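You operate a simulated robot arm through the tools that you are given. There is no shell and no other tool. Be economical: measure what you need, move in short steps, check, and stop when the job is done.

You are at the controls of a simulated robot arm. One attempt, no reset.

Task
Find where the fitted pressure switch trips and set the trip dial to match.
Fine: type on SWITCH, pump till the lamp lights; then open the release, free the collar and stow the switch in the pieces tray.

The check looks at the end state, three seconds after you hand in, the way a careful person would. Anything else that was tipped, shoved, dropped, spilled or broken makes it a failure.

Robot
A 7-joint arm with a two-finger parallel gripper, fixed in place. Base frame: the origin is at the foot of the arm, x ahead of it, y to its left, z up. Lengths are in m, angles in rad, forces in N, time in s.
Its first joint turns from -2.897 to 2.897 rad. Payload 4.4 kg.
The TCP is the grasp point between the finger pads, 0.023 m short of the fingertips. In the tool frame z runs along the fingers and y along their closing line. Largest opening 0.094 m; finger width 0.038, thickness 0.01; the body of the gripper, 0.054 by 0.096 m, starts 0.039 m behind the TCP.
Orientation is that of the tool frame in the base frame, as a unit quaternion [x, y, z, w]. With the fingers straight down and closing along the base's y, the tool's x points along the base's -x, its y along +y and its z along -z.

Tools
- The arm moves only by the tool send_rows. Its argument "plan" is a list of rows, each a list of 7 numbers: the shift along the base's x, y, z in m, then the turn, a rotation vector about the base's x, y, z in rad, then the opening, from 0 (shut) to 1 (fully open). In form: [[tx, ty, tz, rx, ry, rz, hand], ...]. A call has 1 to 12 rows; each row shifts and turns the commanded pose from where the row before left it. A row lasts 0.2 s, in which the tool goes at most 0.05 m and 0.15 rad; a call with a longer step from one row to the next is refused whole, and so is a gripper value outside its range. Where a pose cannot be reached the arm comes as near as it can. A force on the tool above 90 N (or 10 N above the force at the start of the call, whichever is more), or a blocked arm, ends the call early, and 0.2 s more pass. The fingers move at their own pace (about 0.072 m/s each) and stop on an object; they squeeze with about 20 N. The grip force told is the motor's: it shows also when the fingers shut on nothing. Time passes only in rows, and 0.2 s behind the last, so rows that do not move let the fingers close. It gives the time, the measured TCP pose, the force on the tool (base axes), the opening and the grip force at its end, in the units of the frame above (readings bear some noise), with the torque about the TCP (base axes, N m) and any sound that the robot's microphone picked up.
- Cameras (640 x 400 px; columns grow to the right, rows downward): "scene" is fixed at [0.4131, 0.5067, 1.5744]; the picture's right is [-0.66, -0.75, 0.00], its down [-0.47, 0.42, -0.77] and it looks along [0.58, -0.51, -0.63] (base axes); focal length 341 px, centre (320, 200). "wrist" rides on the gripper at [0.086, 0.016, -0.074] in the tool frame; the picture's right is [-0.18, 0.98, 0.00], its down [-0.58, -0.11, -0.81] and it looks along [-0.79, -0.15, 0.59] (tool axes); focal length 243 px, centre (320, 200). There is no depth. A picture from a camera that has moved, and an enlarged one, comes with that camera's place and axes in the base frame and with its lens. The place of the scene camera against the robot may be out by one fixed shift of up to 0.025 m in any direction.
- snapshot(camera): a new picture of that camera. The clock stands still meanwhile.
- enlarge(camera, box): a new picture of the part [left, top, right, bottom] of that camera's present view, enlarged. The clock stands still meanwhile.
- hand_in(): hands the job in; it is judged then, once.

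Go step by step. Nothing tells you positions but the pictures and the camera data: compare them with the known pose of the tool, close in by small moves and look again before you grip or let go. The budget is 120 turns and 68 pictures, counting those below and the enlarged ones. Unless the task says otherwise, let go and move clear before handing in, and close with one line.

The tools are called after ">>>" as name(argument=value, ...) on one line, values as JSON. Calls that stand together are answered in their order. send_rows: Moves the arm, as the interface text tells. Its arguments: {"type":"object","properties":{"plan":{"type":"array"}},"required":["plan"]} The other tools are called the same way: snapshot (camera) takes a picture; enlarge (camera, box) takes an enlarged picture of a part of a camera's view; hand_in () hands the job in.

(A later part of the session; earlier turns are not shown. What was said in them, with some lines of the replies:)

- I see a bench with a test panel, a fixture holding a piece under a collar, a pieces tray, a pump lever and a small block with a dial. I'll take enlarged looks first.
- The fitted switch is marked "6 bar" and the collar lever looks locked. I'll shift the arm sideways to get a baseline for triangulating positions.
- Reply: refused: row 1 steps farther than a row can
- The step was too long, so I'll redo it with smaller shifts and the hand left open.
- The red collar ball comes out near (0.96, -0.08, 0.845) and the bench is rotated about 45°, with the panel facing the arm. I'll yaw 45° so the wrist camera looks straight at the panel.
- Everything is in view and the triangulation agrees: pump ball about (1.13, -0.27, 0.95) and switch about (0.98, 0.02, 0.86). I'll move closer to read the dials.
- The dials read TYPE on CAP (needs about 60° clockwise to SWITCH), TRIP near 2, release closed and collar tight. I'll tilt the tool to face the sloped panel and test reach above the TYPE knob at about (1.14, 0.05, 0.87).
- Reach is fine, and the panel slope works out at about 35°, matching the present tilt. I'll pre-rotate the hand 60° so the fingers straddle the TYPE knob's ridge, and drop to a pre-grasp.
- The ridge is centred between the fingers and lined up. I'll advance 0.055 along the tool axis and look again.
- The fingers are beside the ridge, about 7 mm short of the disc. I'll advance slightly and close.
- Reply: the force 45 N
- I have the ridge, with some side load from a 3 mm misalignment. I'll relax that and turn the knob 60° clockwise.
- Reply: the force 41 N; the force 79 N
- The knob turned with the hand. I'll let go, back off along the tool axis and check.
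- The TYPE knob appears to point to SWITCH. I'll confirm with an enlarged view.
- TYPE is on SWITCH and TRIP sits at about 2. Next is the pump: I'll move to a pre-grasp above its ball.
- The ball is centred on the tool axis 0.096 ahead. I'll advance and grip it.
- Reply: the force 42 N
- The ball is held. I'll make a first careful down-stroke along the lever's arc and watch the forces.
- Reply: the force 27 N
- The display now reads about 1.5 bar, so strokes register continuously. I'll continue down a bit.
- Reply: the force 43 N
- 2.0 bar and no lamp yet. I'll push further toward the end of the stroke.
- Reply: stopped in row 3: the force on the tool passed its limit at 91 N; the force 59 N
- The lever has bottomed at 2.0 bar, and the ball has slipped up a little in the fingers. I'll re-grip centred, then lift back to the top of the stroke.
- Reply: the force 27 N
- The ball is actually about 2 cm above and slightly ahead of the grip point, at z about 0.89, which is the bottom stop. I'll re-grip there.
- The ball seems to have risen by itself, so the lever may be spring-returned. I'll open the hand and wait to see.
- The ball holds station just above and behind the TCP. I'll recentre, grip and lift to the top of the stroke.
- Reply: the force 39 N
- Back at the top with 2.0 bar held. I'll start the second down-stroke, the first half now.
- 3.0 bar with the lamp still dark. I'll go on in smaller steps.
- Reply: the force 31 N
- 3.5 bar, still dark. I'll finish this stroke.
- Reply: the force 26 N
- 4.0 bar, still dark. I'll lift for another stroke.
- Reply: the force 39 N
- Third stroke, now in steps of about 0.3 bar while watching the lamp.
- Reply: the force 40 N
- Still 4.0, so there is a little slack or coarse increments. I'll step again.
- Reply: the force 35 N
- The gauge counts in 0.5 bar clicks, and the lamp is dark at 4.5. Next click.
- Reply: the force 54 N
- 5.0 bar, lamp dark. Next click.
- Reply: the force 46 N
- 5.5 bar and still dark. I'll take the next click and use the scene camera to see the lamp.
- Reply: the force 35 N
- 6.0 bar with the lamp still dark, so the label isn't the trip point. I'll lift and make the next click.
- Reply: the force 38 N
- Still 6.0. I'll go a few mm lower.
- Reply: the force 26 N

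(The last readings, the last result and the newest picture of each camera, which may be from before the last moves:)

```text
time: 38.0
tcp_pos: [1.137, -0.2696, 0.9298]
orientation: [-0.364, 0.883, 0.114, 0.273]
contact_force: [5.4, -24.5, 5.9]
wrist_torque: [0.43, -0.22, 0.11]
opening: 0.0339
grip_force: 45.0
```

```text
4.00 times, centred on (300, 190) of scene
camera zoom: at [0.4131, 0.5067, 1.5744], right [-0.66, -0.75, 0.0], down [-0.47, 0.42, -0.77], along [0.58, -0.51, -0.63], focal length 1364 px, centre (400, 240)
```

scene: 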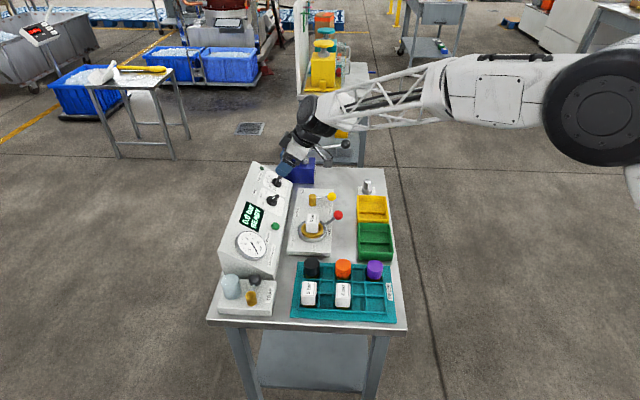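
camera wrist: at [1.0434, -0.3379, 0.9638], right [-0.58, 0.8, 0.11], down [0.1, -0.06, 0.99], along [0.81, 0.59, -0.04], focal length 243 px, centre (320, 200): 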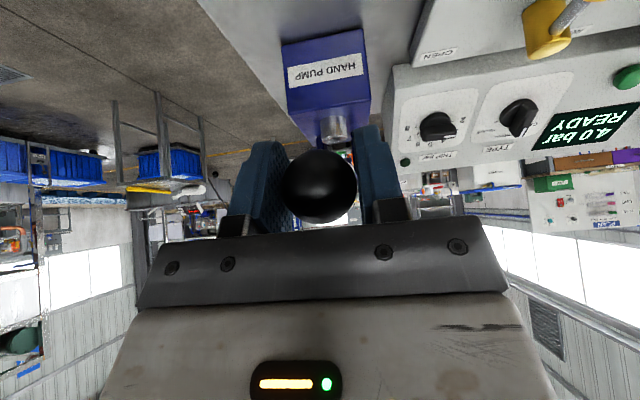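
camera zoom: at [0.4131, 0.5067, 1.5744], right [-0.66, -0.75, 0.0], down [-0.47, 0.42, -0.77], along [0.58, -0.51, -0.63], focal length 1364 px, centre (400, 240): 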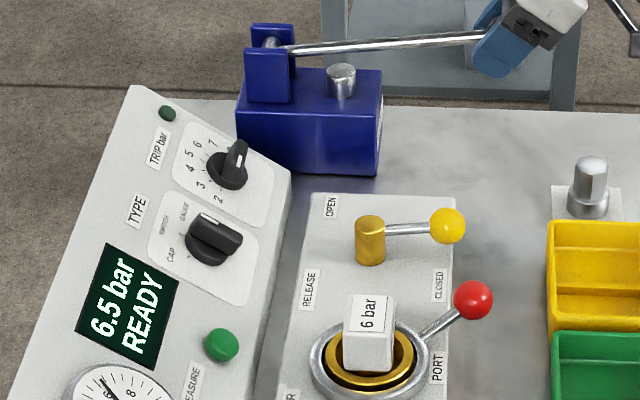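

6.5 bar, dark. Next click.

>>> send_rows(plan=[[0, 0, -0.007, 0, 0, 0, 0.2], [0, 0, -0.007, 0, 0, 0, 0.2], [0, 0, 0, 0, 0, 0, 0.2]])

>>> enlarge(camera="scene", box=[220, 140, 380, 240])

```text
time: 38.8
tcp_pos: [1.1367, -0.2706, 0.9134]
orientation: [-0.363, 0.884, 0.114, 0.273]
contact_force: [-28.2, -6.2, 6.9]
wrist_torque: [0.34, -0.34, -0.08]
opening: 0.0342
grip_force: 44.8
```

```text
4.00 times, centred on (300, 190) of scene
camera zoom: at [0.4131, 0.5067, 1.5744], right [-0.66, -0.75, 0.0], down [-0.47, 0.42, -0.77], along [0.58, -0.51, -0.63], focal length 1364 px, centre (400, 240)
```

zoom: 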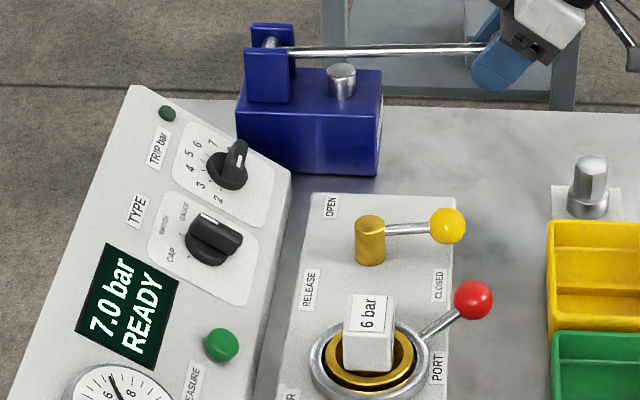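

7.0 bar, still dark. One more click.

>>> send_rows(plan=[[0, 0, -0.007, 0, 0, 0, 0.2], [0, 0, -0.007, 0, 0, 0, 0.2], [0, 0, 0, 0, 0, 0, 0.2]])

>>> enlarge(camera="scene", box=[220, 140, 380, 240])

```text
time: 39.6
tcp_pos: [1.1372, -0.27, 0.9017]
orientation: [-0.363, 0.883, 0.114, 0.274]
contact_force: [-13.6, -6.3, 6.5]
wrist_torque: [0.3, -0.44, -0.05]
opening: 0.0344
grip_force: 44.8
```

```text
4.00 times, centred on (300, 190) of scene
camera zoom: at [0.4131, 0.5067, 1.5744], right [-0.66, -0.75, 0.0], down [-0.47, 0.42, -0.77], along [0.58, -0.51, -0.63], focal length 1364 px, centre (400, 240)
```

zoom: 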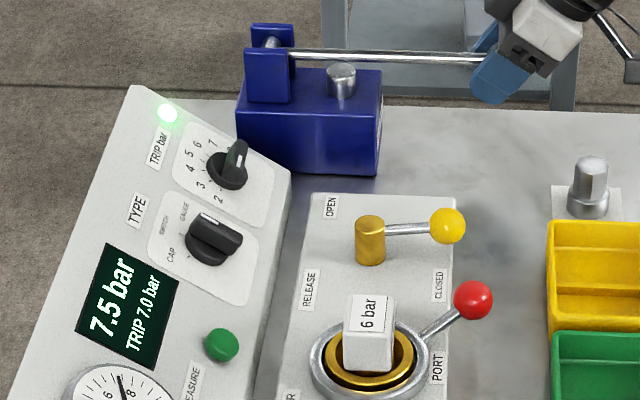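

The lamp is lit and the display shows a TRIP line. I'll read it closely.

>>> enlarge(camera="scene", box=[235, 195, 275, 235])

```text
10.00 times, centred on (255, 215) of scene
camera zoom: at [0.4131, 0.5067, 1.5744], right [-0.66, -0.75, 0.0], down [-0.47, 0.42, -0.77], along [0.58, -0.51, -0.63], focal length 3409 px, centre (970, 50)
```

zoom: 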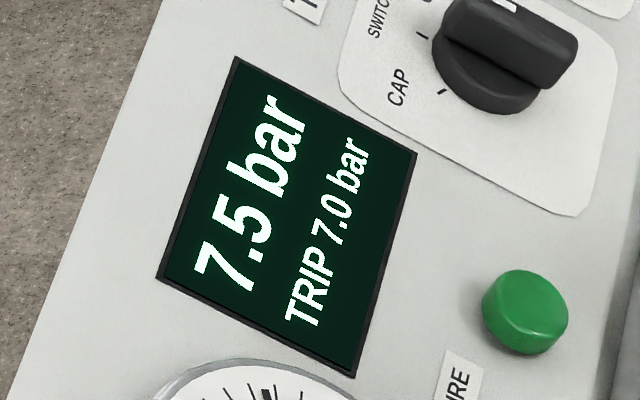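

Trip found: 7.0 bar. I'll let go of the pump ball, retreat along the tool axis and raise.

>>> send_rows(plan=[[0, 0, 0, 0, 0, 0, 0.7], [0, 0, 0, 0, 0, 0, 0.7], [-0.013, -0.0135, 0.0275, 0, 0, 0, 0.7], [-0.013, -0.0135, 0.0275, 0, 0, 0, 0.7], [-0.013, -0.0135, 0.0275, 0, 0, 0, 0.7], [0, 0, 0.035, 0, 0, 0, 0.7], [0, 0, 0.035, 0, 0, 0, 0.7], [0.01, 0.04, 0, 0, 0, 0, 0.6], [0.01, 0.04, 0, 0, 0, 0, 0.6], [0.01, 0.04, 0, 0, 0, 0, 0.6], [0.01, 0.04, 0, 0, 0, 0, 0.6], [0.01, 0.04, 0, 0, 0, 0, 0.6]])

```text
time: 42.2
tcp_pos: [1.1487, -0.1134, 1.0547]
orientation: [-0.363, 0.883, 0.114, 0.273]
contact_force: [-0.4, -0.2, -0.2]
wrist_torque: [0.03, 0.0, 0.03]
opening: 0.0564
grip_force: 0.0
```

I'll rotate the hand about -70° while lowering to the pre-grasp over the TRIP knob.

>>> send_rows(plan=[[0.0025, 0.0058, -0.0107, -0.0484, -0.0492, 0.1008, 0.6], [0.0025, 0.0058, -0.0107, -0.0484, -0.0492, 0.1008, 0.6], [0.0025, 0.0058, -0.0107, -0.0484, -0.0492, 0.1008, 0.6], [0.0025, 0.0058, -0.0107, -0.0484, -0.0492, 0.1008, 0.6], [0.0025, 0.0058, -0.0107, -0.0484, -0.0492, 0.1008, 0.6], [0.0025, 0.0058, -0.0107, -0.0484, -0.0492, 0.1008, 0.6], [0.0025, 0.0058, -0.0107, -0.0484, -0.0492, 0.1008, 0.6], [0.0025, 0.0058, -0.0107, -0.0484, -0.0492, 0.1008, 0.6], [0.0025, 0.0058, -0.0107, -0.0484, -0.0492, 0.1008, 0.6], [0.0025, 0.0058, -0.0107, -0.0484, -0.0492, 0.1008, 0.6], [0, 0, 0, 0, 0, 0, 0.6]])

>>> snapshot(camera="wrist")

```text
time: 44.6
tcp_pos: [1.1723, -0.054, 0.9479]
orientation: [0.805, -0.514, 0.063, -0.291]
contact_force: [0.4, 0.6, -0.2]
wrist_torque: [0.01, 0.01, 0.02]
opening: 0.0564
grip_force: 0.2
```

```text
25 pictures are left
camera wrist: at [1.1695, -0.1626, 0.9833], right [-0.86, -0.14, -0.49], down [-0.51, 0.21, 0.84], along [-0.01, 0.97, -0.25], focal length 243 px, centre (320, 200)
```

wrist: 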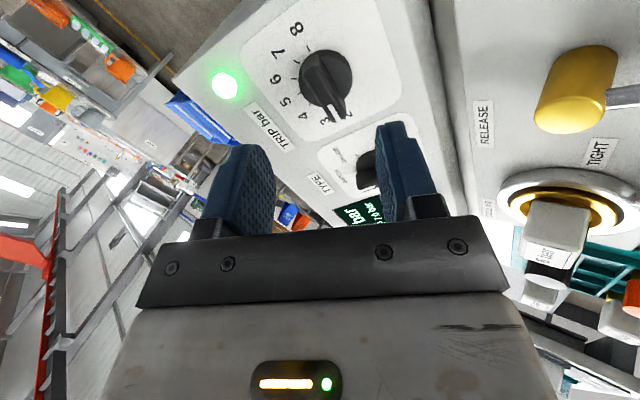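

The TRIP knob is about 4 mm right of centre. I'll correct, advance and close on the ridge.

>>> send_rows(plan=[[-0.0034, -0.0006, -0.002, 0, 0, 0, 0.6], [0.0066, 0.0067, -0.0138, 0, 0, 0, 0.6], [0.0066, 0.0067, -0.0138, 0, 0, 0, 0.6], [0.0066, 0.0067, -0.0138, 0, 0, 0, 0.6], [0.0066, 0.0067, -0.0138, 0, 0, 0, 0.6], [0, 0, 0, 0, 0, 0, 0.6]])

>>> snapshot(camera="wrist")

```text
time: 46.0
tcp_pos: [1.1947, -0.0267, 0.8883]
orientation: [0.804, -0.514, 0.062, -0.292]
contact_force: [0.3, -0.1, 0.0]
wrist_torque: [-0.01, 0.03, 0.01]
opening: 0.0563
grip_force: 0.0
```

```text
24 pictures are left
camera wrist: at [1.1918, -0.1349, 0.9242], right [-0.86, -0.14, -0.49], down [-0.51, 0.21, 0.84], along [-0.01, 0.97, -0.25], focal length 243 px, centre (320, 200)
```

wrist: 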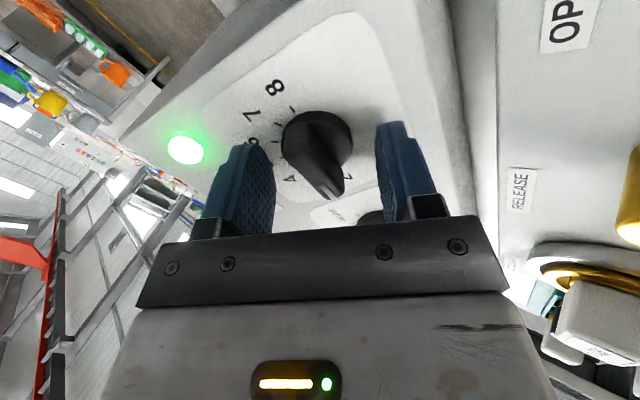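

The knob is centred. Closing on the ridge.

>>> send_rows(plan=[[0, 0, 0, 0, 0, 0, 0.35], [0, 0, 0, 0, 0, 0, 0.2], [0, 0, 0, 0, 0, 0, 0.1], [0, 0, 0, 0, 0, 0, 0], [0, 0, 0, 0, 0, 0, 0]])

>>> snapshot(camera="wrist")

```text
time: 47.2
tcp_pos: [1.1949, -0.0259, 0.89]
orientation: [0.805, -0.514, 0.063, -0.291]
contact_force: [32.2, 13.3, 10.4]
wrist_torque: [0.32, -0.83, -0.17]
opening: 0.0375
grip_force: 44.4
```

```text
23 pictures are left
camera wrist: at [1.1924, -0.1344, 0.9257], right [-0.86, -0.14, -0.49], down [-0.51, 0.21, 0.84], along [-0.01, 0.97, -0.25], focal length 243 px, centre (320, 200)
```

wrist: 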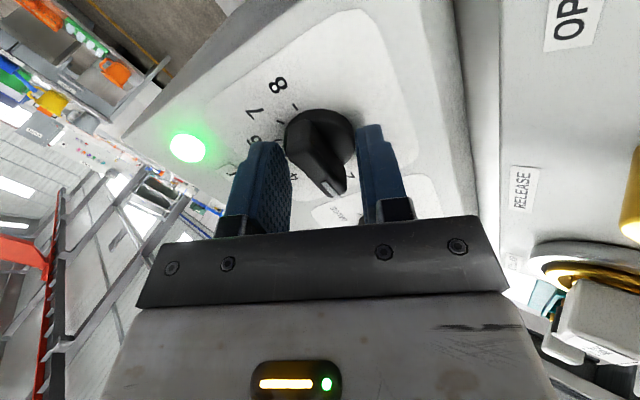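

The fingers stopped at 0.0375, probably on the knob's round skirt rather than the ridge. I'll open, back off 5 mm and close again.

>>> send_rows(plan=[[0, 0, 0, 0, 0, 0, 0.6], [-0.0022, -0.0022, 0.0046, 0, 0, 0, 0.6], [0, 0, 0, 0, 0, 0, 0.3], [0, 0, 0, 0, 0, 0, 0.15], [0, 0, 0, 0, 0, 0, 0], [0, 0, 0, 0, 0, 0, 0]])

>>> snapshot(camera="wrist")

```text
time: 48.6
tcp_pos: [1.1939, -0.0305, 0.8952]
orientation: [0.804, -0.514, 0.064, -0.292]
contact_force: [38.3, 10.1, 7.5]
wrist_torque: [-0.27, -1.14, -0.67]
opening: 0.0131
grip_force: 44.9
```

```text
22 pictures are left
camera wrist: at [1.1903, -0.1374, 0.9305], right [-0.86, -0.14, -0.49], down [-0.51, 0.21, 0.84], along [-0.01, 0.97, -0.25], focal length 243 px, centre (320, 200)
```

wrist: 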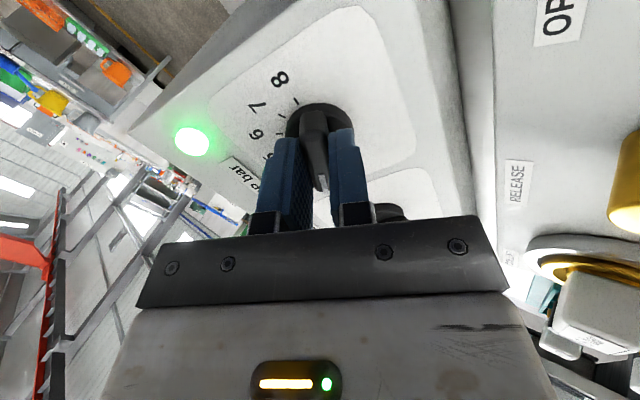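

The ridge is gripped and aligned now. I'll relieve the side load and turn clockwise the first half of 130°.

>>> send_rows(plan=[[0.0015, 0.0003, 0.001, 0, 0, 0, 0], [0, 0, 0, 0.0499, 0.0508, -0.104, 0], [0, 0, 0, 0.0499, 0.0508, -0.104, 0], [0, 0, 0, 0.0499, 0.0508, -0.104, 0], [0, 0, 0, 0.0499, 0.0508, -0.104, 0], [0, 0, 0, 0.0499, 0.0508, -0.104, 0], [0, 0, 0, 0.0499, 0.0508, -0.104, 0], [0, 0, 0, 0.0499, 0.0508, -0.104, 0], [0, 0, 0, 0.0499, 0.0508, -0.104, 0], [0, 0, 0, 0.0499, 0.0508, -0.104, 0], [0, 0, 0, 0, 0, 0, 0]])

```text
time: 51.0
tcp_pos: [1.1943, -0.0294, 0.895]
orientation: [-0.401, 0.867, 0.102, 0.277]
contact_force: [11.5, 2.9, -5.2]
wrist_torque: [0.68, -0.82, -0.07]
opening: 0.0129
grip_force: 45.2
```

Turned smoothly with low forces. Now the second half.

>>> send_rows(plan=[[0, 0, 0, 0.0499, 0.0508, -0.104, 0], [0, 0, 0, 0.0499, 0.0508, -0.104, 0], [0, 0, 0, 0.0499, 0.0508, -0.104, 0], [0, 0, 0, 0.0499, 0.0508, -0.104, 0], [0, 0, 0, 0.0499, 0.0508, -0.104, 0], [0, 0, 0, 0.0499, 0.0508, -0.104, 0], [0, 0, 0, 0.0499, 0.0508, -0.104, 0], [0, 0, 0, 0.0499, 0.0508, -0.104, 0], [0, 0, 0, 0.0499, 0.0508, -0.104, 0], [0, 0, 0, 0, 0, 0, 0]])

>>> snapshot(camera="wrist")

```text
time: 53.2
tcp_pos: [1.194, -0.0296, 0.895]
orientation: [0.127, 0.947, 0.235, 0.177]
contact_force: [-33.9, 8.1, 1.4]
wrist_torque: [0.75, 0.36, 0.56]
opening: 0.013
grip_force: 45.1
```

```text
21 pictures are left
camera wrist: at [1.0888, -0.0158, 0.9404], right [0.32, 0.78, 0.53], down [0.19, -0.6, 0.77], along [0.93, -0.15, -0.34], focal length 243 px, centre (320, 200)
```

wrist: 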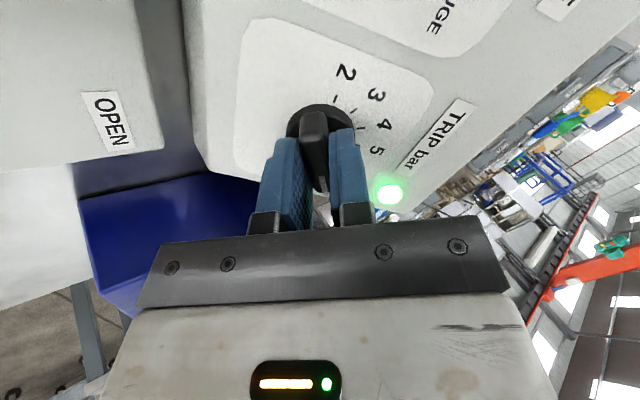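

By hand orientation the pointer should now be at -60°, which is 7. I'll release, back off and verify.

>>> send_rows(plan=[[0, 0, 0, 0, 0, 0, 0.4], [0, 0, 0, 0, 0, 0, 0.6], [-0.012, -0.0122, 0.025, 0, 0, 0, 0.6], [-0.012, -0.0122, 0.025, 0, 0, 0, 0.6], [-0.012, -0.0122, 0.025, 0, 0, 0, 0.6], [0, 0, 0, 0, 0, 0, 0.6]])

>>> enlarge(camera="wrist", box=[240, 10, 448, 140])

```text
time: 54.6
tcp_pos: [1.1576, -0.0667, 0.9691]
orientation: [0.128, 0.947, 0.234, 0.178]
contact_force: [-0.3, -0.3, -1.1]
wrist_torque: [0.01, -0.02, -0.01]
opening: 0.0563
grip_force: 0.0
```

```text
3.08 times, centred on (344, 75) of wrist
camera zoom: at [1.0522, -0.0531, 1.0151], right [0.32, 0.78, 0.53], down [0.19, -0.6, 0.77], along [0.93, -0.15, -0.34], focal length 746 px, centre (246, 585)
```

zoom: 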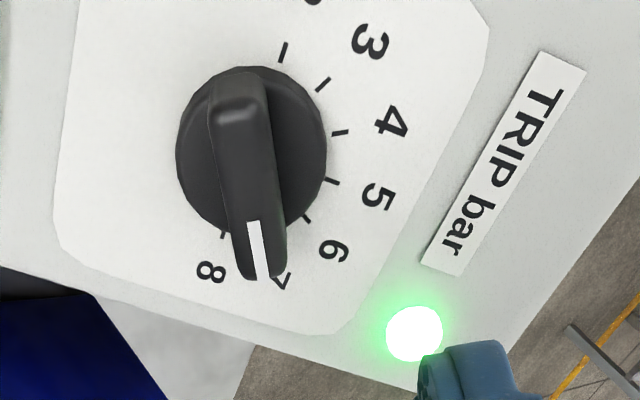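

TRIP now points at 7 and the lamp is still lit. Next I'll open the release by pushing the yellow ball, at about (1.045, -0.124, 0.848), around towards OPEN. First I re-orient with the hand shut.

>>> send_rows(plan=[[-0.0172, -0.0047, 0.0, -0.0518, -0.0527, 0.108, 0], [-0.0172, -0.0047, 0.0, -0.0518, -0.0527, 0.108, 0], [-0.0172, -0.0047, 0.0, -0.0518, -0.0527, 0.108, 0], [-0.0172, -0.0047, 0.0, -0.0518, -0.0527, 0.108, 0], [-0.0172, -0.0047, 0.0, -0.0518, -0.0527, 0.108, 0], [-0.0172, -0.0047, 0.0, -0.0518, -0.0527, 0.108, 0], [-0.0172, -0.0047, -0.015, -0.0518, -0.0527, 0.108, 0], [-0.0172, -0.0047, -0.02, -0.0518, -0.0527, 0.108, 0], [0, 0, 0, 0, 0, 0, 0]])

>>> snapshot(camera="wrist")

```text
time: 56.6
tcp_pos: [1.0206, -0.1008, 0.9318]
orientation: [-0.365, 0.883, 0.113, 0.273]
contact_force: [-0.3, 0.3, -0.3]
wrist_torque: [-0.04, -0.01, -0.02]
opening: 0.0
grip_force: 20.4
```

```text
19 pictures are left
camera wrist: at [0.9283, -0.1683, 0.9447], right [-0.59, 0.8, 0.11], down [0.1, -0.06, 0.99], along [0.81, 0.59, -0.04], focal length 243 px, centre (320, 200)
```

wrist: 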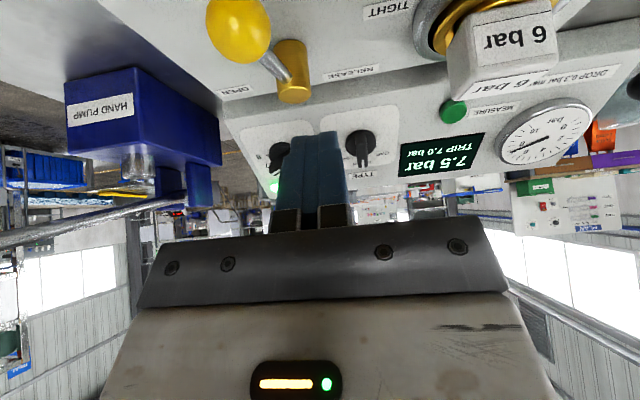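

The yellow ball checks out at (1.045, -0.123). I'll lower beside it on its near side.

>>> send_rows(plan=[[-0.003, -0.001, -0.018, 0, 0, 0, 0], [0, -0.001, -0.018, 0, 0, 0, 0], [0, 0, -0.018, 0, 0, 0, 0], [0, 0, -0.018, 0, 0, 0, 0], [0, 0, 0, 0, 0, 0, 0]])

>>> snapshot(camera="wrist")

```text
time: 57.8
tcp_pos: [1.0171, -0.1048, 0.8611]
orientation: [-0.364, 0.883, 0.114, 0.273]
contact_force: [-0.7, 0.4, 0.2]
wrist_torque: [0.03, 0.04, -0.02]
opening: 0.0
grip_force: 20.6
```

```text
18 pictures are left
camera wrist: at [0.9248, -0.1718, 0.8748], right [-0.58, 0.8, 0.11], down [0.1, -0.06, 0.99], along [0.81, 0.59, -0.04], focal length 243 px, centre (320, 200)
```

wrist: 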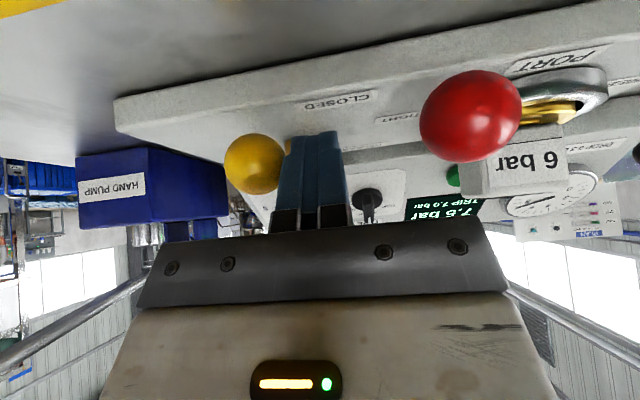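

The fingers are beside the ball on its near side. I'll push it around the arc towards OPEN.

>>> send_rows(plan=[[0.0135, -0.012, 0, 0, 0, 0, 0], [0.0135, -0.012, 0, 0, 0, 0, 0], [0.0145, -0.0055, 0, 0, 0, 0, 0], [0.0145, -0.0055, 0, 0, 0, 0, 0], [0.0155, 0.001, 0, 0, 0, 0, 0], [0.0135, 0.001, 0, 0, 0, 0, 0], [0, 0, 0, 0, 0, 0, 0]])

>>> enlarge(camera="scene", box=[220, 140, 380, 240])

```text
time: 58.9
tcp_pos: [1.0765, -0.1296, 0.8617]
orientation: [-0.367, 0.882, 0.118, 0.272]
contact_force: [-10.6, 25.4, 8.0]
wrist_torque: [0.38, -0.07, 0.79]
opening: 0.0
grip_force: 20.4
stopped in row 5: the force on the tool passed its limit at 103 N (the readings are from after the stop); the commanded pose is now the measured one
```

```text
4.00 times, centred on (300, 190) of scene
camera zoom: at [0.4131, 0.5067, 1.5744], right [-0.66, -0.75, 0.0], down [-0.47, 0.42, -0.77], along [0.58, -0.51, -0.63], focal length 1364 px, centre (400, 240)
```

zoom: 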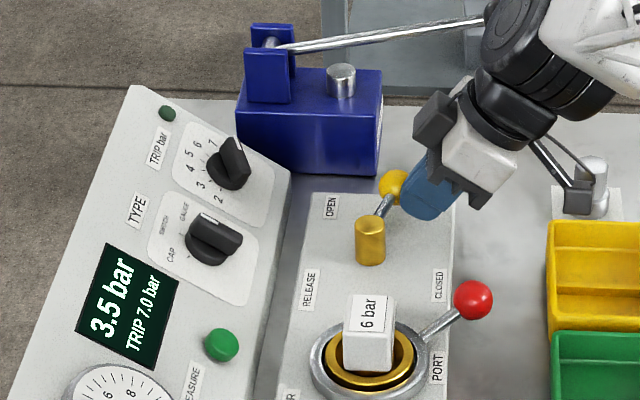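

The release is open and pressure is dropping, with TRIP 7.0 latched. I'll back away, wait, and check that it reaches 0.

>>> send_rows(plan=[[-0.012, -0.005, 0.0, 0, 0, 0, 0], [-0.015, -0.01, 0.02, 0, 0, 0, 0], [-0.01, -0.01, 0.035, 0, 0, 0, 0], [0, 0, 0.045, 0, 0, 0, 0], [0, 0, 0.045, 0, 0, 0, 0], [-0.03, 0.0, 0.03, 0, 0, 0, 0], [0, 0, 0, 0, 0, 0, 0]])

>>> enlarge(camera="scene", box=[220, 140, 380, 240])

```text
time: 60.5
tcp_pos: [1.0083, -0.1579, 1.0406]
orientation: [-0.367, 0.882, 0.117, 0.271]
contact_force: [-1.2, 0.0, -0.2]
wrist_torque: [0.01, -0.01, -0.01]
opening: 0.0
grip_force: 20.1
```

```text
4.00 times, centred on (300, 190) of scene
camera zoom: at [0.4131, 0.5067, 1.5744], right [-0.66, -0.75, 0.0], down [-0.47, 0.42, -0.77], along [0.58, -0.51, -0.63], focal length 1364 px, centre (400, 240)
```

zoom: 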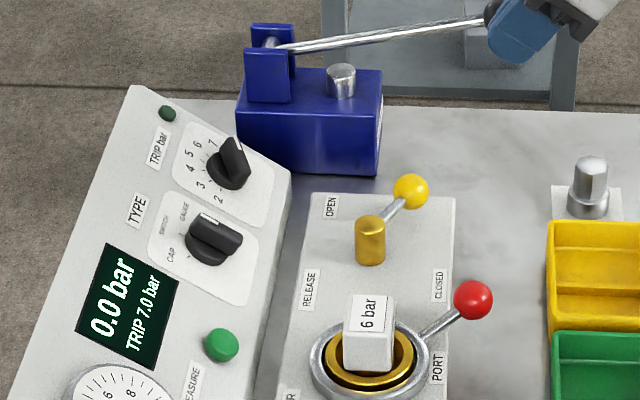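

0.0 bar, but the handle looks only partly turned, about 50°. I'll push it fully to OPEN, approaching again from behind the ball.

>>> send_rows(plan=[[0.028, 0.006, -0.035, 0, 0, 0, 0], [0.027, 0.006, -0.035, 0, 0, 0, 0], [0, 0, -0.03, 0, 0, 0, 0], [0, 0, 0, 0, 0, 0, 0]])

>>> snapshot(camera="wrist")

```text
time: 61.5
tcp_pos: [1.0627, -0.1437, 0.9364]
orientation: [-0.367, 0.882, 0.118, 0.271]
contact_force: [0.7, -1.1, 0.3]
wrist_torque: [0.04, 0.0, -0.01]
opening: 0.0
grip_force: 20.0
```

```text
15 pictures are left
camera wrist: at [0.9705, -0.2118, 0.9496], right [-0.59, 0.8, 0.11], down [0.1, -0.06, 0.99], along [0.8, 0.6, -0.04], focal length 243 px, centre (320, 200)
```

wrist: 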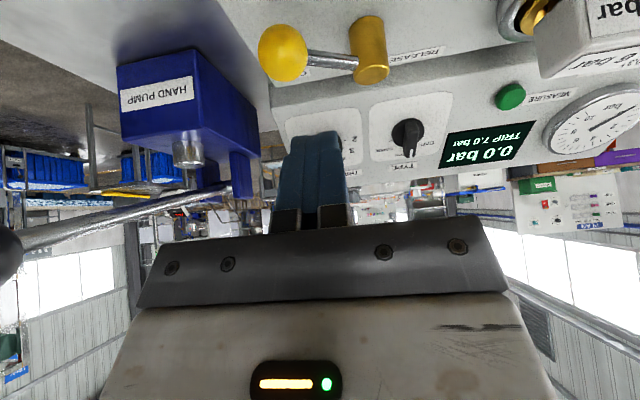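

The ball is at (1.099, -0.132). Last time I was wedging it radially, so this time I'll lower on its robot side and push across the bench.

>>> send_rows(plan=[[0.005, -0.02, 0, 0, 0, 0, 0], [0, 0, -0.025, 0, 0, 0, 0], [0, 0, -0.025, 0, 0, 0, 0], [0, 0, -0.024, 0, 0, 0, 0], [0, 0, 0, 0, 0, 0, 0], [0.007, 0.005, 0, 0, 0, 0, 0], [0.01, 0.004, 0, 0, 0, 0, 0], [0.01, 0.004, 0, 0, 0, 0, 0], [0.008, 0.007, 0, 0, 0, 0, 0], [0.008, 0.007, 0, 0, 0, 0, 0], [0, 0, 0, 0, 0, 0, 0]])

>>> snapshot(camera="wrist")

```text
time: 63.7
tcp_pos: [1.1088, -0.1495, 0.8671]
orientation: [-0.364, 0.883, 0.117, 0.271]
contact_force: [-58.1, -20.6, 26.1]
wrist_torque: [0.52, 0.18, 1.26]
opening: 0.0001
grip_force: 19.7
stopped in row 11: the force on the tool passed its limit at 455 N (the readings are from after the stop); the commanded pose is now the measured one
```

```text
14 pictures are left
camera wrist: at [1.016, -0.2178, 0.8798], right [-0.59, 0.8, 0.11], down [0.1, -0.06, 0.99], along [0.8, 0.59, -0.04], focal length 243 px, centre (320, 200)
```

wrist: 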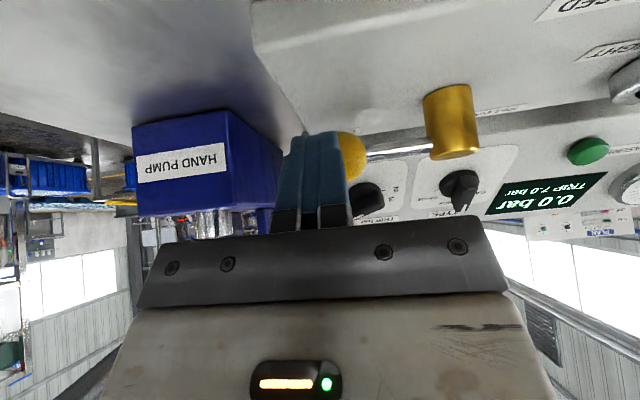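

The lever is now against its OPEN stop, pointing along the bench. I'll back off, rise, and drop beside the red collar ball on its far side.

>>> send_rows(plan=[[-0.01, -0.01, 0, 0, 0, 0, 0], [-0.012, -0.012, 0.01, 0, 0, 0, 0], [0, 0, 0.04, 0, 0, 0, 0], [0, 0, 0.04, 0, 0, 0, 0], [-0.028, 0.027, 0, 0, 0, 0, 0], [-0.028, 0.027, 0, 0, 0, 0, 0], [-0.028, 0.027, 0, 0, 0, 0, 0], [0, 0, -0.03, 0, 0, 0, 0], [0, 0, 0, 0, 0, 0, 0]])

>>> snapshot(camera="wrist")

```text
time: 65.7
tcp_pos: [1.0031, -0.0872, 0.925]
orientation: [-0.365, 0.883, 0.117, 0.27]
contact_force: [-0.1, -0.8, -0.3]
wrist_torque: [0.01, 0.02, 0.03]
opening: 0.0
grip_force: 20.3
```

```text
13 pictures are left
camera wrist: at [0.9103, -0.155, 0.9378], right [-0.59, 0.8, 0.11], down [0.1, -0.06, 0.99], along [0.8, 0.59, -0.04], focal length 243 px, centre (320, 200)
```

wrist: 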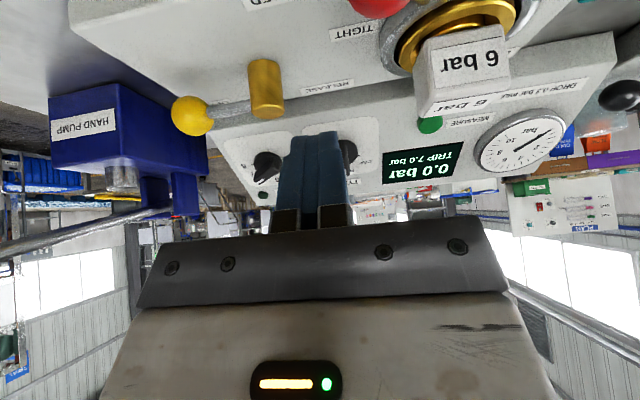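

The valve is fully open and the red ball is clear to my near side. I'll lower and push it clockwise towards FREE.

>>> send_rows(plan=[[0, 0, -0.03, 0, 0, 0, 0], [0, 0, -0.032, 0, 0, 0, 0], [0, 0, 0, 0, 0, 0, 0], [-0.0157, 0.001, 0, 0, 0, 0, 0], [-0.0157, 0.002, 0, 0, 0, 0, 0], [-0.0157, 0.003, 0, 0, 0, 0, 0], [-0.013, 0.006, 0, 0, 0, 0, 0], [-0.013, 0.007, 0, 0, 0, 0, 0], [-0.0124, 0.007, 0, 0, 0, 0, 0], [0, 0, 0, 0, 0, 0, 0]])

>>> enlarge(camera="scene", box=[260, 170, 420, 270])

```text
time: 67.9
tcp_pos: [0.9163, -0.0641, 0.8631]
orientation: [-0.365, 0.883, 0.118, 0.271]
contact_force: [-1.0, -0.8, -1.4]
wrist_torque: [-0.01, 0.01, 0.01]
opening: 0.0
grip_force: 19.6
```

```text
4.00 times, centred on (340, 220) of scene
camera zoom: at [0.4131, 0.5067, 1.5744], right [-0.66, -0.75, 0.0], down [-0.47, 0.42, -0.77], along [0.58, -0.51, -0.63], focal length 1364 px, centre (240, 120)
```

zoom: 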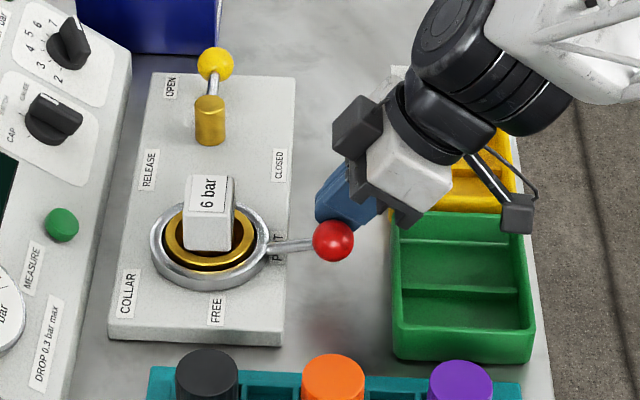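

The collar lever is moving freely, now at about -145°. I'll continue with smaller steps.

>>> send_rows(plan=[[-0.0043, 0.0067, 0, 0, 0, 0, 0], [-0.0043, 0.0067, 0, 0, 0, 0, 0], [-0.0043, 0.0067, 0, 0, 0, 0, 0], [-0.0043, 0.0067, 0, 0, 0, 0, 0], [-0.0037, 0.0078, 0, 0, 0, 0, 0], [-0.0037, 0.0078, 0, 0, 0, 0, 0], [-0.0037, 0.0078, 0, 0, 0, 0, 0], [0, 0, 0, 0, 0, 0, 0]])

>>> enlarge(camera="scene", box=[260, 170, 420, 270])

```text
time: 69.5
tcp_pos: [0.8938, -0.024, 0.8631]
orientation: [-0.362, 0.884, 0.111, 0.273]
contact_force: [32.1, -32.4, -16.6]
wrist_torque: [-0.76, -0.43, -0.58]
opening: 0.0
grip_force: 19.9
stopped in row 7: the force on the tool passed its limit at 105 N (the readings are from after the stop); the commanded pose is now the measured one
```

```text
4.00 times, centred on (340, 220) of scene
camera zoom: at [0.4131, 0.5067, 1.5744], right [-0.66, -0.75, 0.0], down [-0.47, 0.42, -0.77], along [0.58, -0.51, -0.63], focal length 1364 px, centre (240, 120)
```

zoom: 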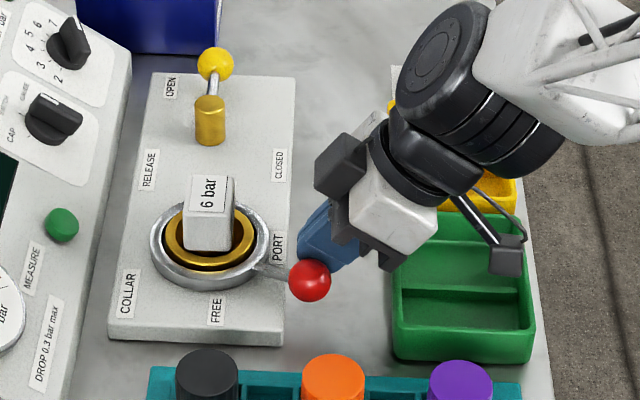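

The collar lever has swung a symmetric 70° to its FREE stop. I'll back off, rise, reduce the tilt and hover above the switch with the hand open.

>>> send_rows(plan=[[0.01, -0.01, 0, 0, 0, 0, 0], [0.006, -0.008, 0.02, 0, 0, 0, 0], [0, 0, 0.04, 0, 0, 0, 0.3], [0, 0, 0.04, 0, 0, 0, 0.7], [0.02, 0.015, 0, -0.083, 0.082, 0, 0.7], [0.02, 0.015, 0, -0.083, 0.082, 0, 0.7], [0.015, 0.01, 0, -0.083, 0.082, 0, 0.7], [0, 0, 0, 0, 0, 0, 0.7]])

>>> snapshot(camera="wrist")

```text
time: 71.2
tcp_pos: [0.9645, 0.0019, 0.964]
orientation: [-0.377, 0.918, 0.045, 0.114]
contact_force: [-0.1, 0.4, -0.7]
wrist_torque: [-0.01, -0.02, -0.05]
opening: 0.0657
grip_force: 0.1
```

```text
10 pictures are left
camera wrist: at [0.8789, -0.0572, 1.016], right [-0.56, 0.82, 0.04], down [0.34, 0.18, 0.92], along [0.75, 0.54, -0.38], focal length 243 px, centre (320, 200)
```

wrist: 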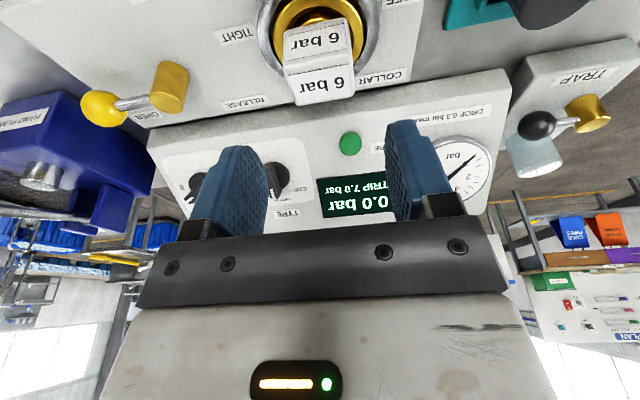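

The switch is centred between the fingers. I'll descend along the tool axis to grip its upper body and close.

>>> send_rows(plan=[[0.0026, 0.0027, -0.016, 0, 0, 0, 0.75], [0.0026, 0.0027, -0.016, 0, 0, 0, 0.75], [0.0026, 0.0027, -0.016, 0, 0, 0, 0.75], [0.0026, 0.0027, -0.016, 0, 0, 0, 0.75], [0.0026, 0.0027, -0.016, 0, 0, 0, 0.75], [0.0025, 0.0025, -0.015, 0, 0, 0, 0.75], [0, 0, 0, 0, 0, 0, 0.75], [0, 0, 0, 0, 0, 0, 0.3], [0, 0, 0, 0, 0, 0, 0.3], [0, 0, 0, 0, 0, 0, 0.3]])

>>> snapshot(camera="wrist")

```text
time: 73.5
tcp_pos: [0.9783, 0.0158, 0.8678]
orientation: [-0.378, 0.918, 0.047, 0.115]
contact_force: [-0.1, 0.4, 0.2]
wrist_torque: [0.02, -0.01, -0.01]
opening: 0.0459
grip_force: 19.7
```

```text
9 pictures are left
camera wrist: at [0.8938, -0.043, 0.9193], right [-0.56, 0.82, 0.04], down [0.34, 0.18, 0.92], along [0.75, 0.54, -0.38], focal length 243 px, centre (320, 200)
```

wrist: 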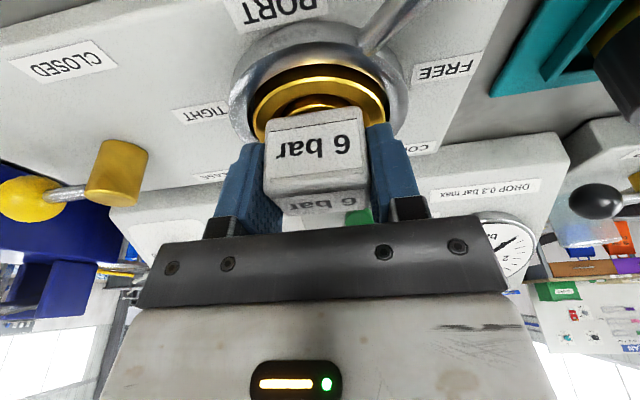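

The switch is gripped at 0.046 wide with no side load. I'll lift it straight up.

>>> send_rows(plan=[[0, 0, 0.008, 0, 0, 0, 0.3], [0, 0, 0.008, 0, 0, 0, 0.3], [0, 0, 0.012, 0, 0, 0, 0.3], [0, 0, 0.02, 0, 0, 0, 0.3], [0, 0, 0.03, 0, 0, 0, 0.3], [0, 0, 0.03, 0, 0, 0, 0.3], [0, 0, 0.03, 0, 0, 0, 0.3], [0, 0, 0, 0, 0, 0, 0.3]])

>>> snapshot(camera="scene")

```text
time: 75.2
tcp_pos: [0.9806, 0.0158, 1.0066]
orientation: [-0.377, 0.918, 0.046, 0.115]
contact_force: [0.3, 0.3, -1.3]
wrist_torque: [0.0, 0.0, -0.01]
opening: 0.0458
grip_force: 20.6
```

```text
8 pictures are left
```

scene: 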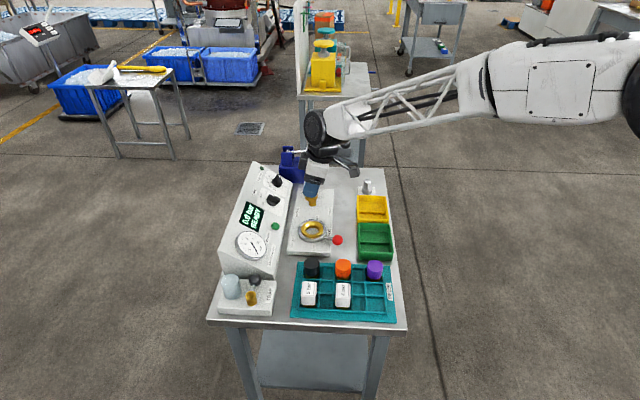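

The switch is out. From triangulation the free near-robot corner cell of the tray (last column, bottom row) is at about (0.684, 0.058). I'll carry it there at height and look.

>>> send_rows(plan=[[-0.0373, 0.005, 0, 0, 0, 0, 0.3], [-0.0373, 0.005, 0, 0, 0, 0, 0.3], [-0.0373, 0.005, 0, 0, 0, 0, 0.3], [-0.0373, 0.005, 0, 0, 0, 0, 0.3], [-0.0373, 0.005, 0, 0, 0, 0, 0.3], [-0.0373, 0.005, 0, 0, 0, 0, 0.3], [-0.0373, 0.005, 0, 0, 0, 0, 0.3], [-0.0373, 0.005, 0, 0, 0, 0, 0.3], [0, 0, -0.04, 0, 0, 0, 0.3], [0, 0, -0.02, 0, 0, 0, 0.3], [0, 0, 0, 0, 0, 0, 0.3]])

>>> snapshot(camera="wrist")

>>> enlarge(camera="scene", box=[280, 240, 416, 325])

```text
time: 77.7
tcp_pos: [0.681, 0.0568, 0.9461]
orientation: [-0.377, 0.918, 0.047, 0.115]
contact_force: [-0.5, -0.5, -2.3]
wrist_torque: [0.03, -0.03, 0.0]
opening: 0.0457
grip_force: 19.6
```

```text
7 pictures are left
camera wrist: at [0.5957, -0.0019, 0.9973], right [-0.56, 0.82, 0.04], down [0.34, 0.18, 0.92], along [0.76, 0.54, -0.38], focal length 243 px, centre (320, 200)
```

wrist: 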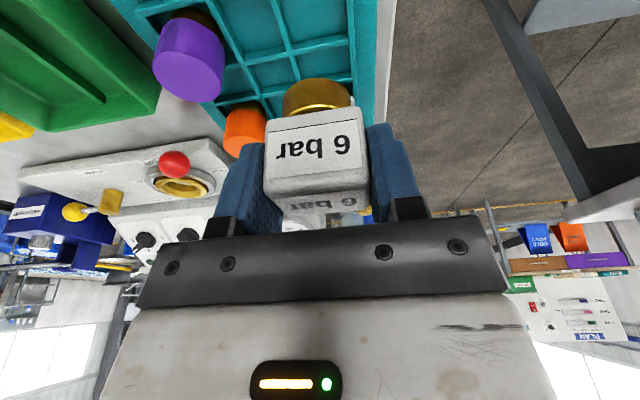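

```text
4.71 times, centred on (348, 282) of scene
camera zoom: at [0.4131, 0.5067, 1.5744], right [-0.66, -0.75, 0.0], down [-0.47, 0.42, -0.77], along [0.58, -0.51, -0.63], focal length 1604 px, centre (188, -188)
```

zoom: 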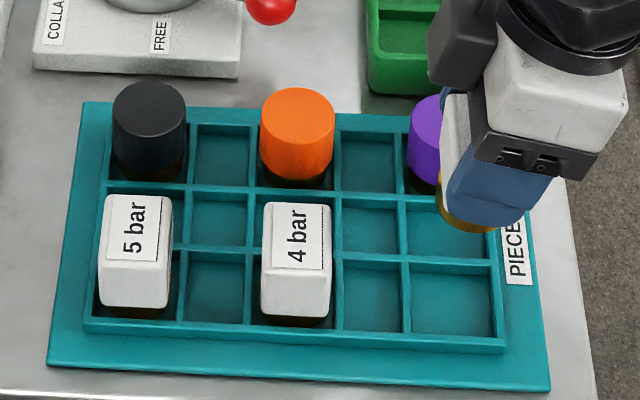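

The cell type matches: wide cells alternate, and this corner one is free. To place it exactly, I'll step back 4 cm so the wrist camera sees the target cell in front of the switch.

>>> send_rows(plan=[[-0.014, -0.0143, 0, 0, 0, 0, 0.3], [-0.014, -0.0143, 0, 0, 0, 0, 0.3], [0, 0, 0, 0, 0, 0, 0.3]])

>>> enlarge(camera="wrist", box=[200, 0, 440, 150])

```text
time: 78.5
tcp_pos: [0.6532, 0.0274, 0.9471]
orientation: [-0.377, 0.918, 0.047, 0.114]
contact_force: [-0.8, 0.3, -1.7]
wrist_torque: [0.02, 0.03, 0.02]
opening: 0.046
grip_force: 20.3
```

```text
2.67 times, centred on (320, 75) of wrist
camera zoom: at [0.5678, -0.0311, 0.9982], right [-0.56, 0.82, 0.04], down [0.33, 0.18, 0.92], along [0.76, 0.54, -0.38], focal length 647 px, centre (320, 533)
```

zoom: 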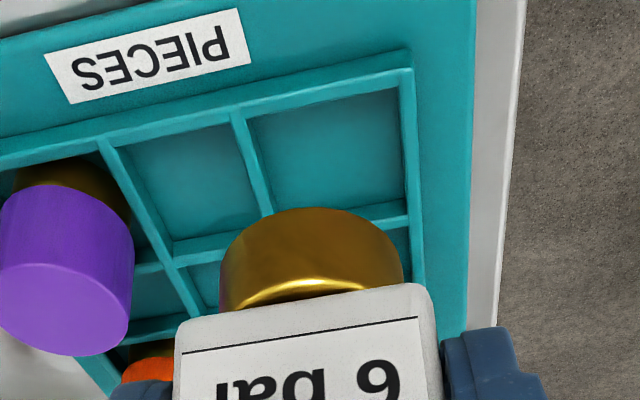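

The gold base is Ø0.038 and the cell about 0.049, centred at about (0.683, 0.0625). I'll move over it and come down to just above the walls, then check.

>>> send_rows(plan=[[0.016, 0.0173, 0, 0, 0, 0, 0.3], [0.016, 0.0173, 0, 0, 0, 0, 0.3], [0, 0, -0.03, 0, 0, 0, 0.3], [0, 0, -0.025, 0, 0, 0, 0.3], [0, 0, -0.015, 0, 0, 0, 0.3], [0, 0, 0, 0, 0, 0, 0.3]])

>>> enlarge(camera="scene", box=[320, 250, 416, 310])

>>> enlarge(camera="wrist", box=[200, 0, 440, 150])

```text
time: 79.8
tcp_pos: [0.6866, 0.0635, 0.8774]
orientation: [-0.377, 0.918, 0.046, 0.115]
contact_force: [0.1, 0.1, -2.6]
wrist_torque: [0.01, -0.03, -0.02]
opening: 0.0461
grip_force: 20.8
```

```text
6.67 times, centred on (368, 280) of scene
camera zoom: at [0.4131, 0.5067, 1.5744], right [-0.66, -0.75, 0.0], down [-0.47, 0.42, -0.77], along [0.58, -0.51, -0.63], focal length 2273 px, centre (0, -333)
```

zoom: 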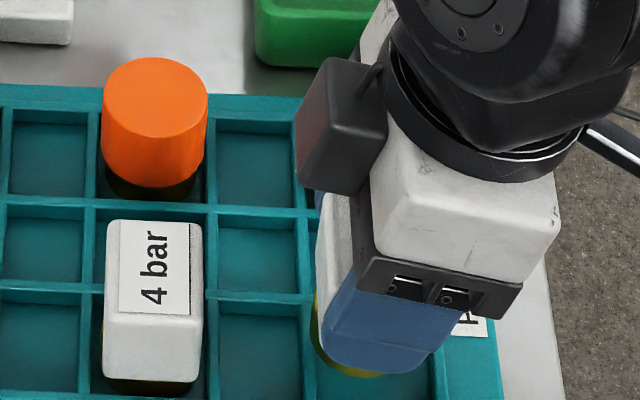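

```text
2.67 times, centred on (320, 75) of wrist
camera zoom: at [0.6012, 0.0045, 0.9281], right [-0.56, 0.82, 0.04], down [0.34, 0.18, 0.92], along [0.76, 0.54, -0.38], focal length 647 px, centre (320, 533)
```

zoom: 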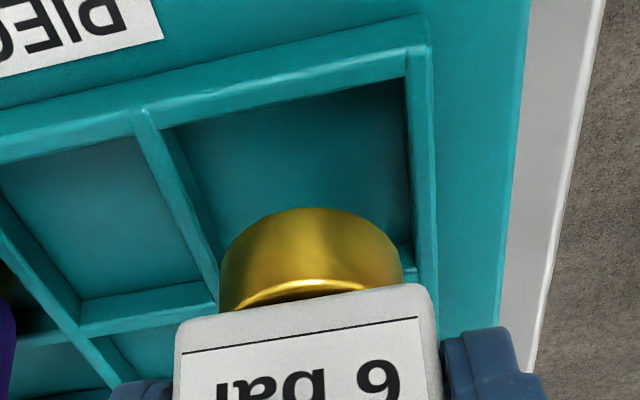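

Wrist triangulation puts the wall tops at z about 0.808 and the cell centre at (0.686, 0.0646), within 2 mm of the switch axis. Lowering.

>>> send_rows(plan=[[0, 0, -0.008, 0, 0, 0, 0.3], [0, 0, -0.008, 0, 0, 0, 0.3], [0, 0, -0.006, 0, 0, 0, 0.3], [0, 0, 0, 0, 0, 0, 0.3]])

```text
time: 80.8
tcp_pos: [0.6849, 0.062, 0.854]
orientation: [-0.378, 0.917, 0.047, 0.116]
contact_force: [1.9, -2.3, 14.1]
wrist_torque: [0.23, -0.21, -0.1]
opening: 0.0457
grip_force: 20.3
```

Light contact of 14 N at z 0.854. I'll check whether it is seated or on a wall.

>>> enlarge(camera="wrist", box=[200, 0, 440, 150])

```text
2.67 times, centred on (320, 75) of wrist
camera zoom: at [0.6001, 0.0034, 0.9053], right [-0.56, 0.83, 0.04], down [0.33, 0.18, 0.93], along [0.76, 0.54, -0.38], focal length 647 px, centre (320, 533)
```

zoom: 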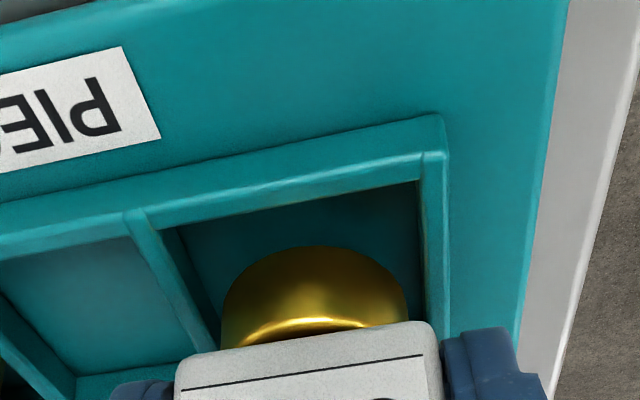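

The base is catching the far wall by about 3 mm, so its axis is further forward than I assumed. I'll lift, shift 6.5 mm back toward the robot and lower again.

>>> send_rows(plan=[[0, 0, 0.01, 0, 0, 0, 0.3], [-0.0023, -0.0023, 0.006, 0, 0, 0, 0.3], [-0.0023, -0.0023, 0, 0, 0, 0, 0.3], [0, 0, -0.008, 0, 0, 0, 0.3], [0, 0, -0.008, 0, 0, 0, 0.3], [0, 0, -0.004, 0, 0, 0, 0.3], [0, 0, 0, 0, 0, 0, 0.3]])

```text
time: 82.5
tcp_pos: [0.6799, 0.058, 0.8508]
orientation: [-0.378, 0.918, 0.047, 0.115]
contact_force: [-0.8, -0.6, -1.1]
wrist_torque: [0.03, 0.02, -0.01]
opening: 0.046
grip_force: 19.8
```

No contact now. I'll go further down in small steps.

>>> send_rows(plan=[[0, 0, -0.004, 0, 0, 0, 0.3], [0, 0, -0.003, 0, 0, 0, 0.3], [0, 0, 0, 0, 0, 0, 0.3]])

>>> enlarge(camera="wrist", box=[200, 0, 440, 150])

```text
time: 83.2
tcp_pos: [0.6827, 0.0571, 0.8441]
orientation: [-0.377, 0.918, 0.046, 0.116]
contact_force: [5.6, 0.6, 15.5]
wrist_torque: [-0.16, -0.02, 0.06]
opening: 0.0462
grip_force: 20.3
```

```text
2.67 times, centred on (320, 75) of wrist
camera zoom: at [0.5962, -0.0013, 0.8953], right [-0.56, 0.82, 0.04], down [0.33, 0.18, 0.93], along [0.76, 0.54, -0.38], focal length 647 px, centre (320, 533)
```

zoom: 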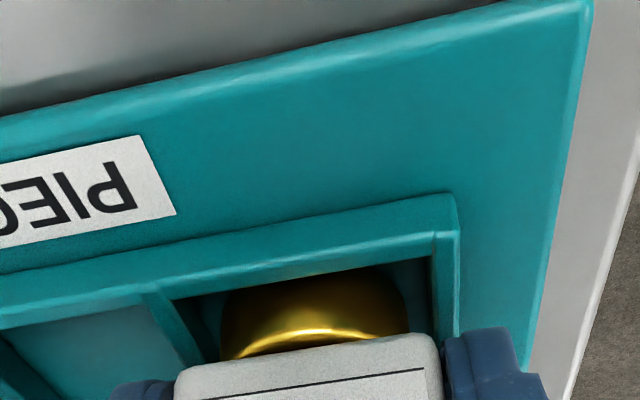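

The base looks inside the cell, with 15 N contact. To tell floor from wall edge, I'll lift a little, nudge 2 mm forward, and lower again to compare.

>>> send_rows(plan=[[0, 0, 0.006, 0, 0, 0, 0.3], [0.0015, 0.0015, 0, 0, 0, 0, 0.3], [0, 0, -0.005, 0, 0, 0, 0.3], [0, 0, -0.004, 0, 0, 0, 0.3], [0, 0, 0, 0, 0, 0, 0.3]])

```text
time: 84.5
tcp_pos: [0.6826, 0.0595, 0.8418]
orientation: [-0.377, 0.918, 0.045, 0.117]
contact_force: [-22.7, 4.1, 63.0]
wrist_torque: [0.52, 2.19, 0.27]
opening: 0.0461
grip_force: 19.8
```

The load is now off-centre, at the near finger's low corner on the tray frame, so the fingers are what's touching and the base is inside the cell. I'll lift 4 mm and open gently.

>>> send_rows(plan=[[0, 0, 0.004, 0, 0, 0, 0.3], [0, 0, 0, 0, 0, 0, 0.5], [0, 0, 0, 0, 0, 0, 0.6], [0, 0, 0, 0, 0, 0, 0.75], [0, 0, 0, 0, 0, 0, 0.75], [0, 0, 0, 0, 0, 0, 0.75]])

>>> snapshot(camera="wrist")

```text
time: 85.8
tcp_pos: [0.6826, 0.0588, 0.8439]
orientation: [-0.378, 0.918, 0.046, 0.115]
contact_force: [-0.8, -0.1, -0.3]
wrist_torque: [0.03, 0.05, -0.03]
opening: 0.0704
grip_force: 0.0
```

```text
0 pictures are left
camera wrist: at [0.5976, 0.0011, 0.895], right [-0.56, 0.82, 0.04], down [0.34, 0.18, 0.92], along [0.75, 0.54, -0.38], focal length 243 px, centre (320, 200)
```

wrist: 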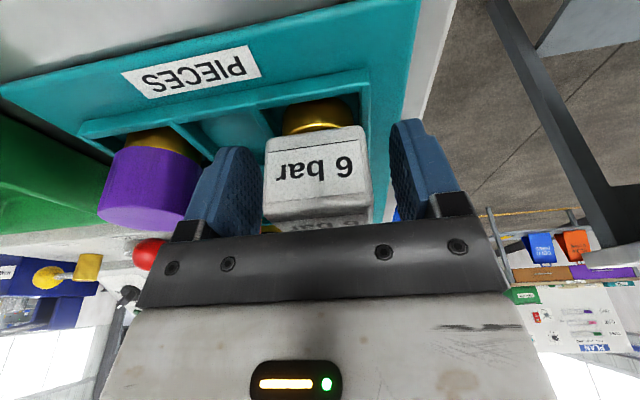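

The switch stands upright in its cell and the fingers are clear on both sides. I'll withdraw along the tool axis and move clear.

>>> send_rows(plan=[[-0.0026, -0.0027, 0.0145, 0, 0, 0, 0.75], [-0.0043, -0.0044, 0.0242, 0, 0, 0, 0.75], [-0.0052, -0.0053, 0.029, 0, 0, 0, 0.75], [-0.0069, -0.0071, 0.0388, 0, 0, 0, 0.75], [-0.0069, -0.0071, 0.0388, 0, 0, 0, 0.75], [-0.0069, -0.0071, 0.0388, 0, 0, 0, 0.75], [-0.02, 0, 0.03, 0, 0, 0, 0.75], [0, 0, 0, 0, 0, 0, 0.75]])

```text
time: 87.7
tcp_pos: [0.628, 0.027, 1.0581]
orientation: [-0.377, 0.918, 0.046, 0.114]
contact_force: [-0.1, 0.4, 0.1]
wrist_torque: [-0.04, 0.0, -0.01]
opening: 0.0707
grip_force: 0.0
```

The arm is clear with no load. The last picture showed the switch upright in its cell; I have no pictures left for a further look, so I'm handing in.

>>> hand_in()

```text
The job is handed in.
```

The switch tripped at 7.0 bar and the TRIP dial is set to 7; the release is open with the line at 0 bar, the collar is free, and the "6 bar" switch is in the pieces tray, though I had no pictures left for a final check after letting go and moving clear.
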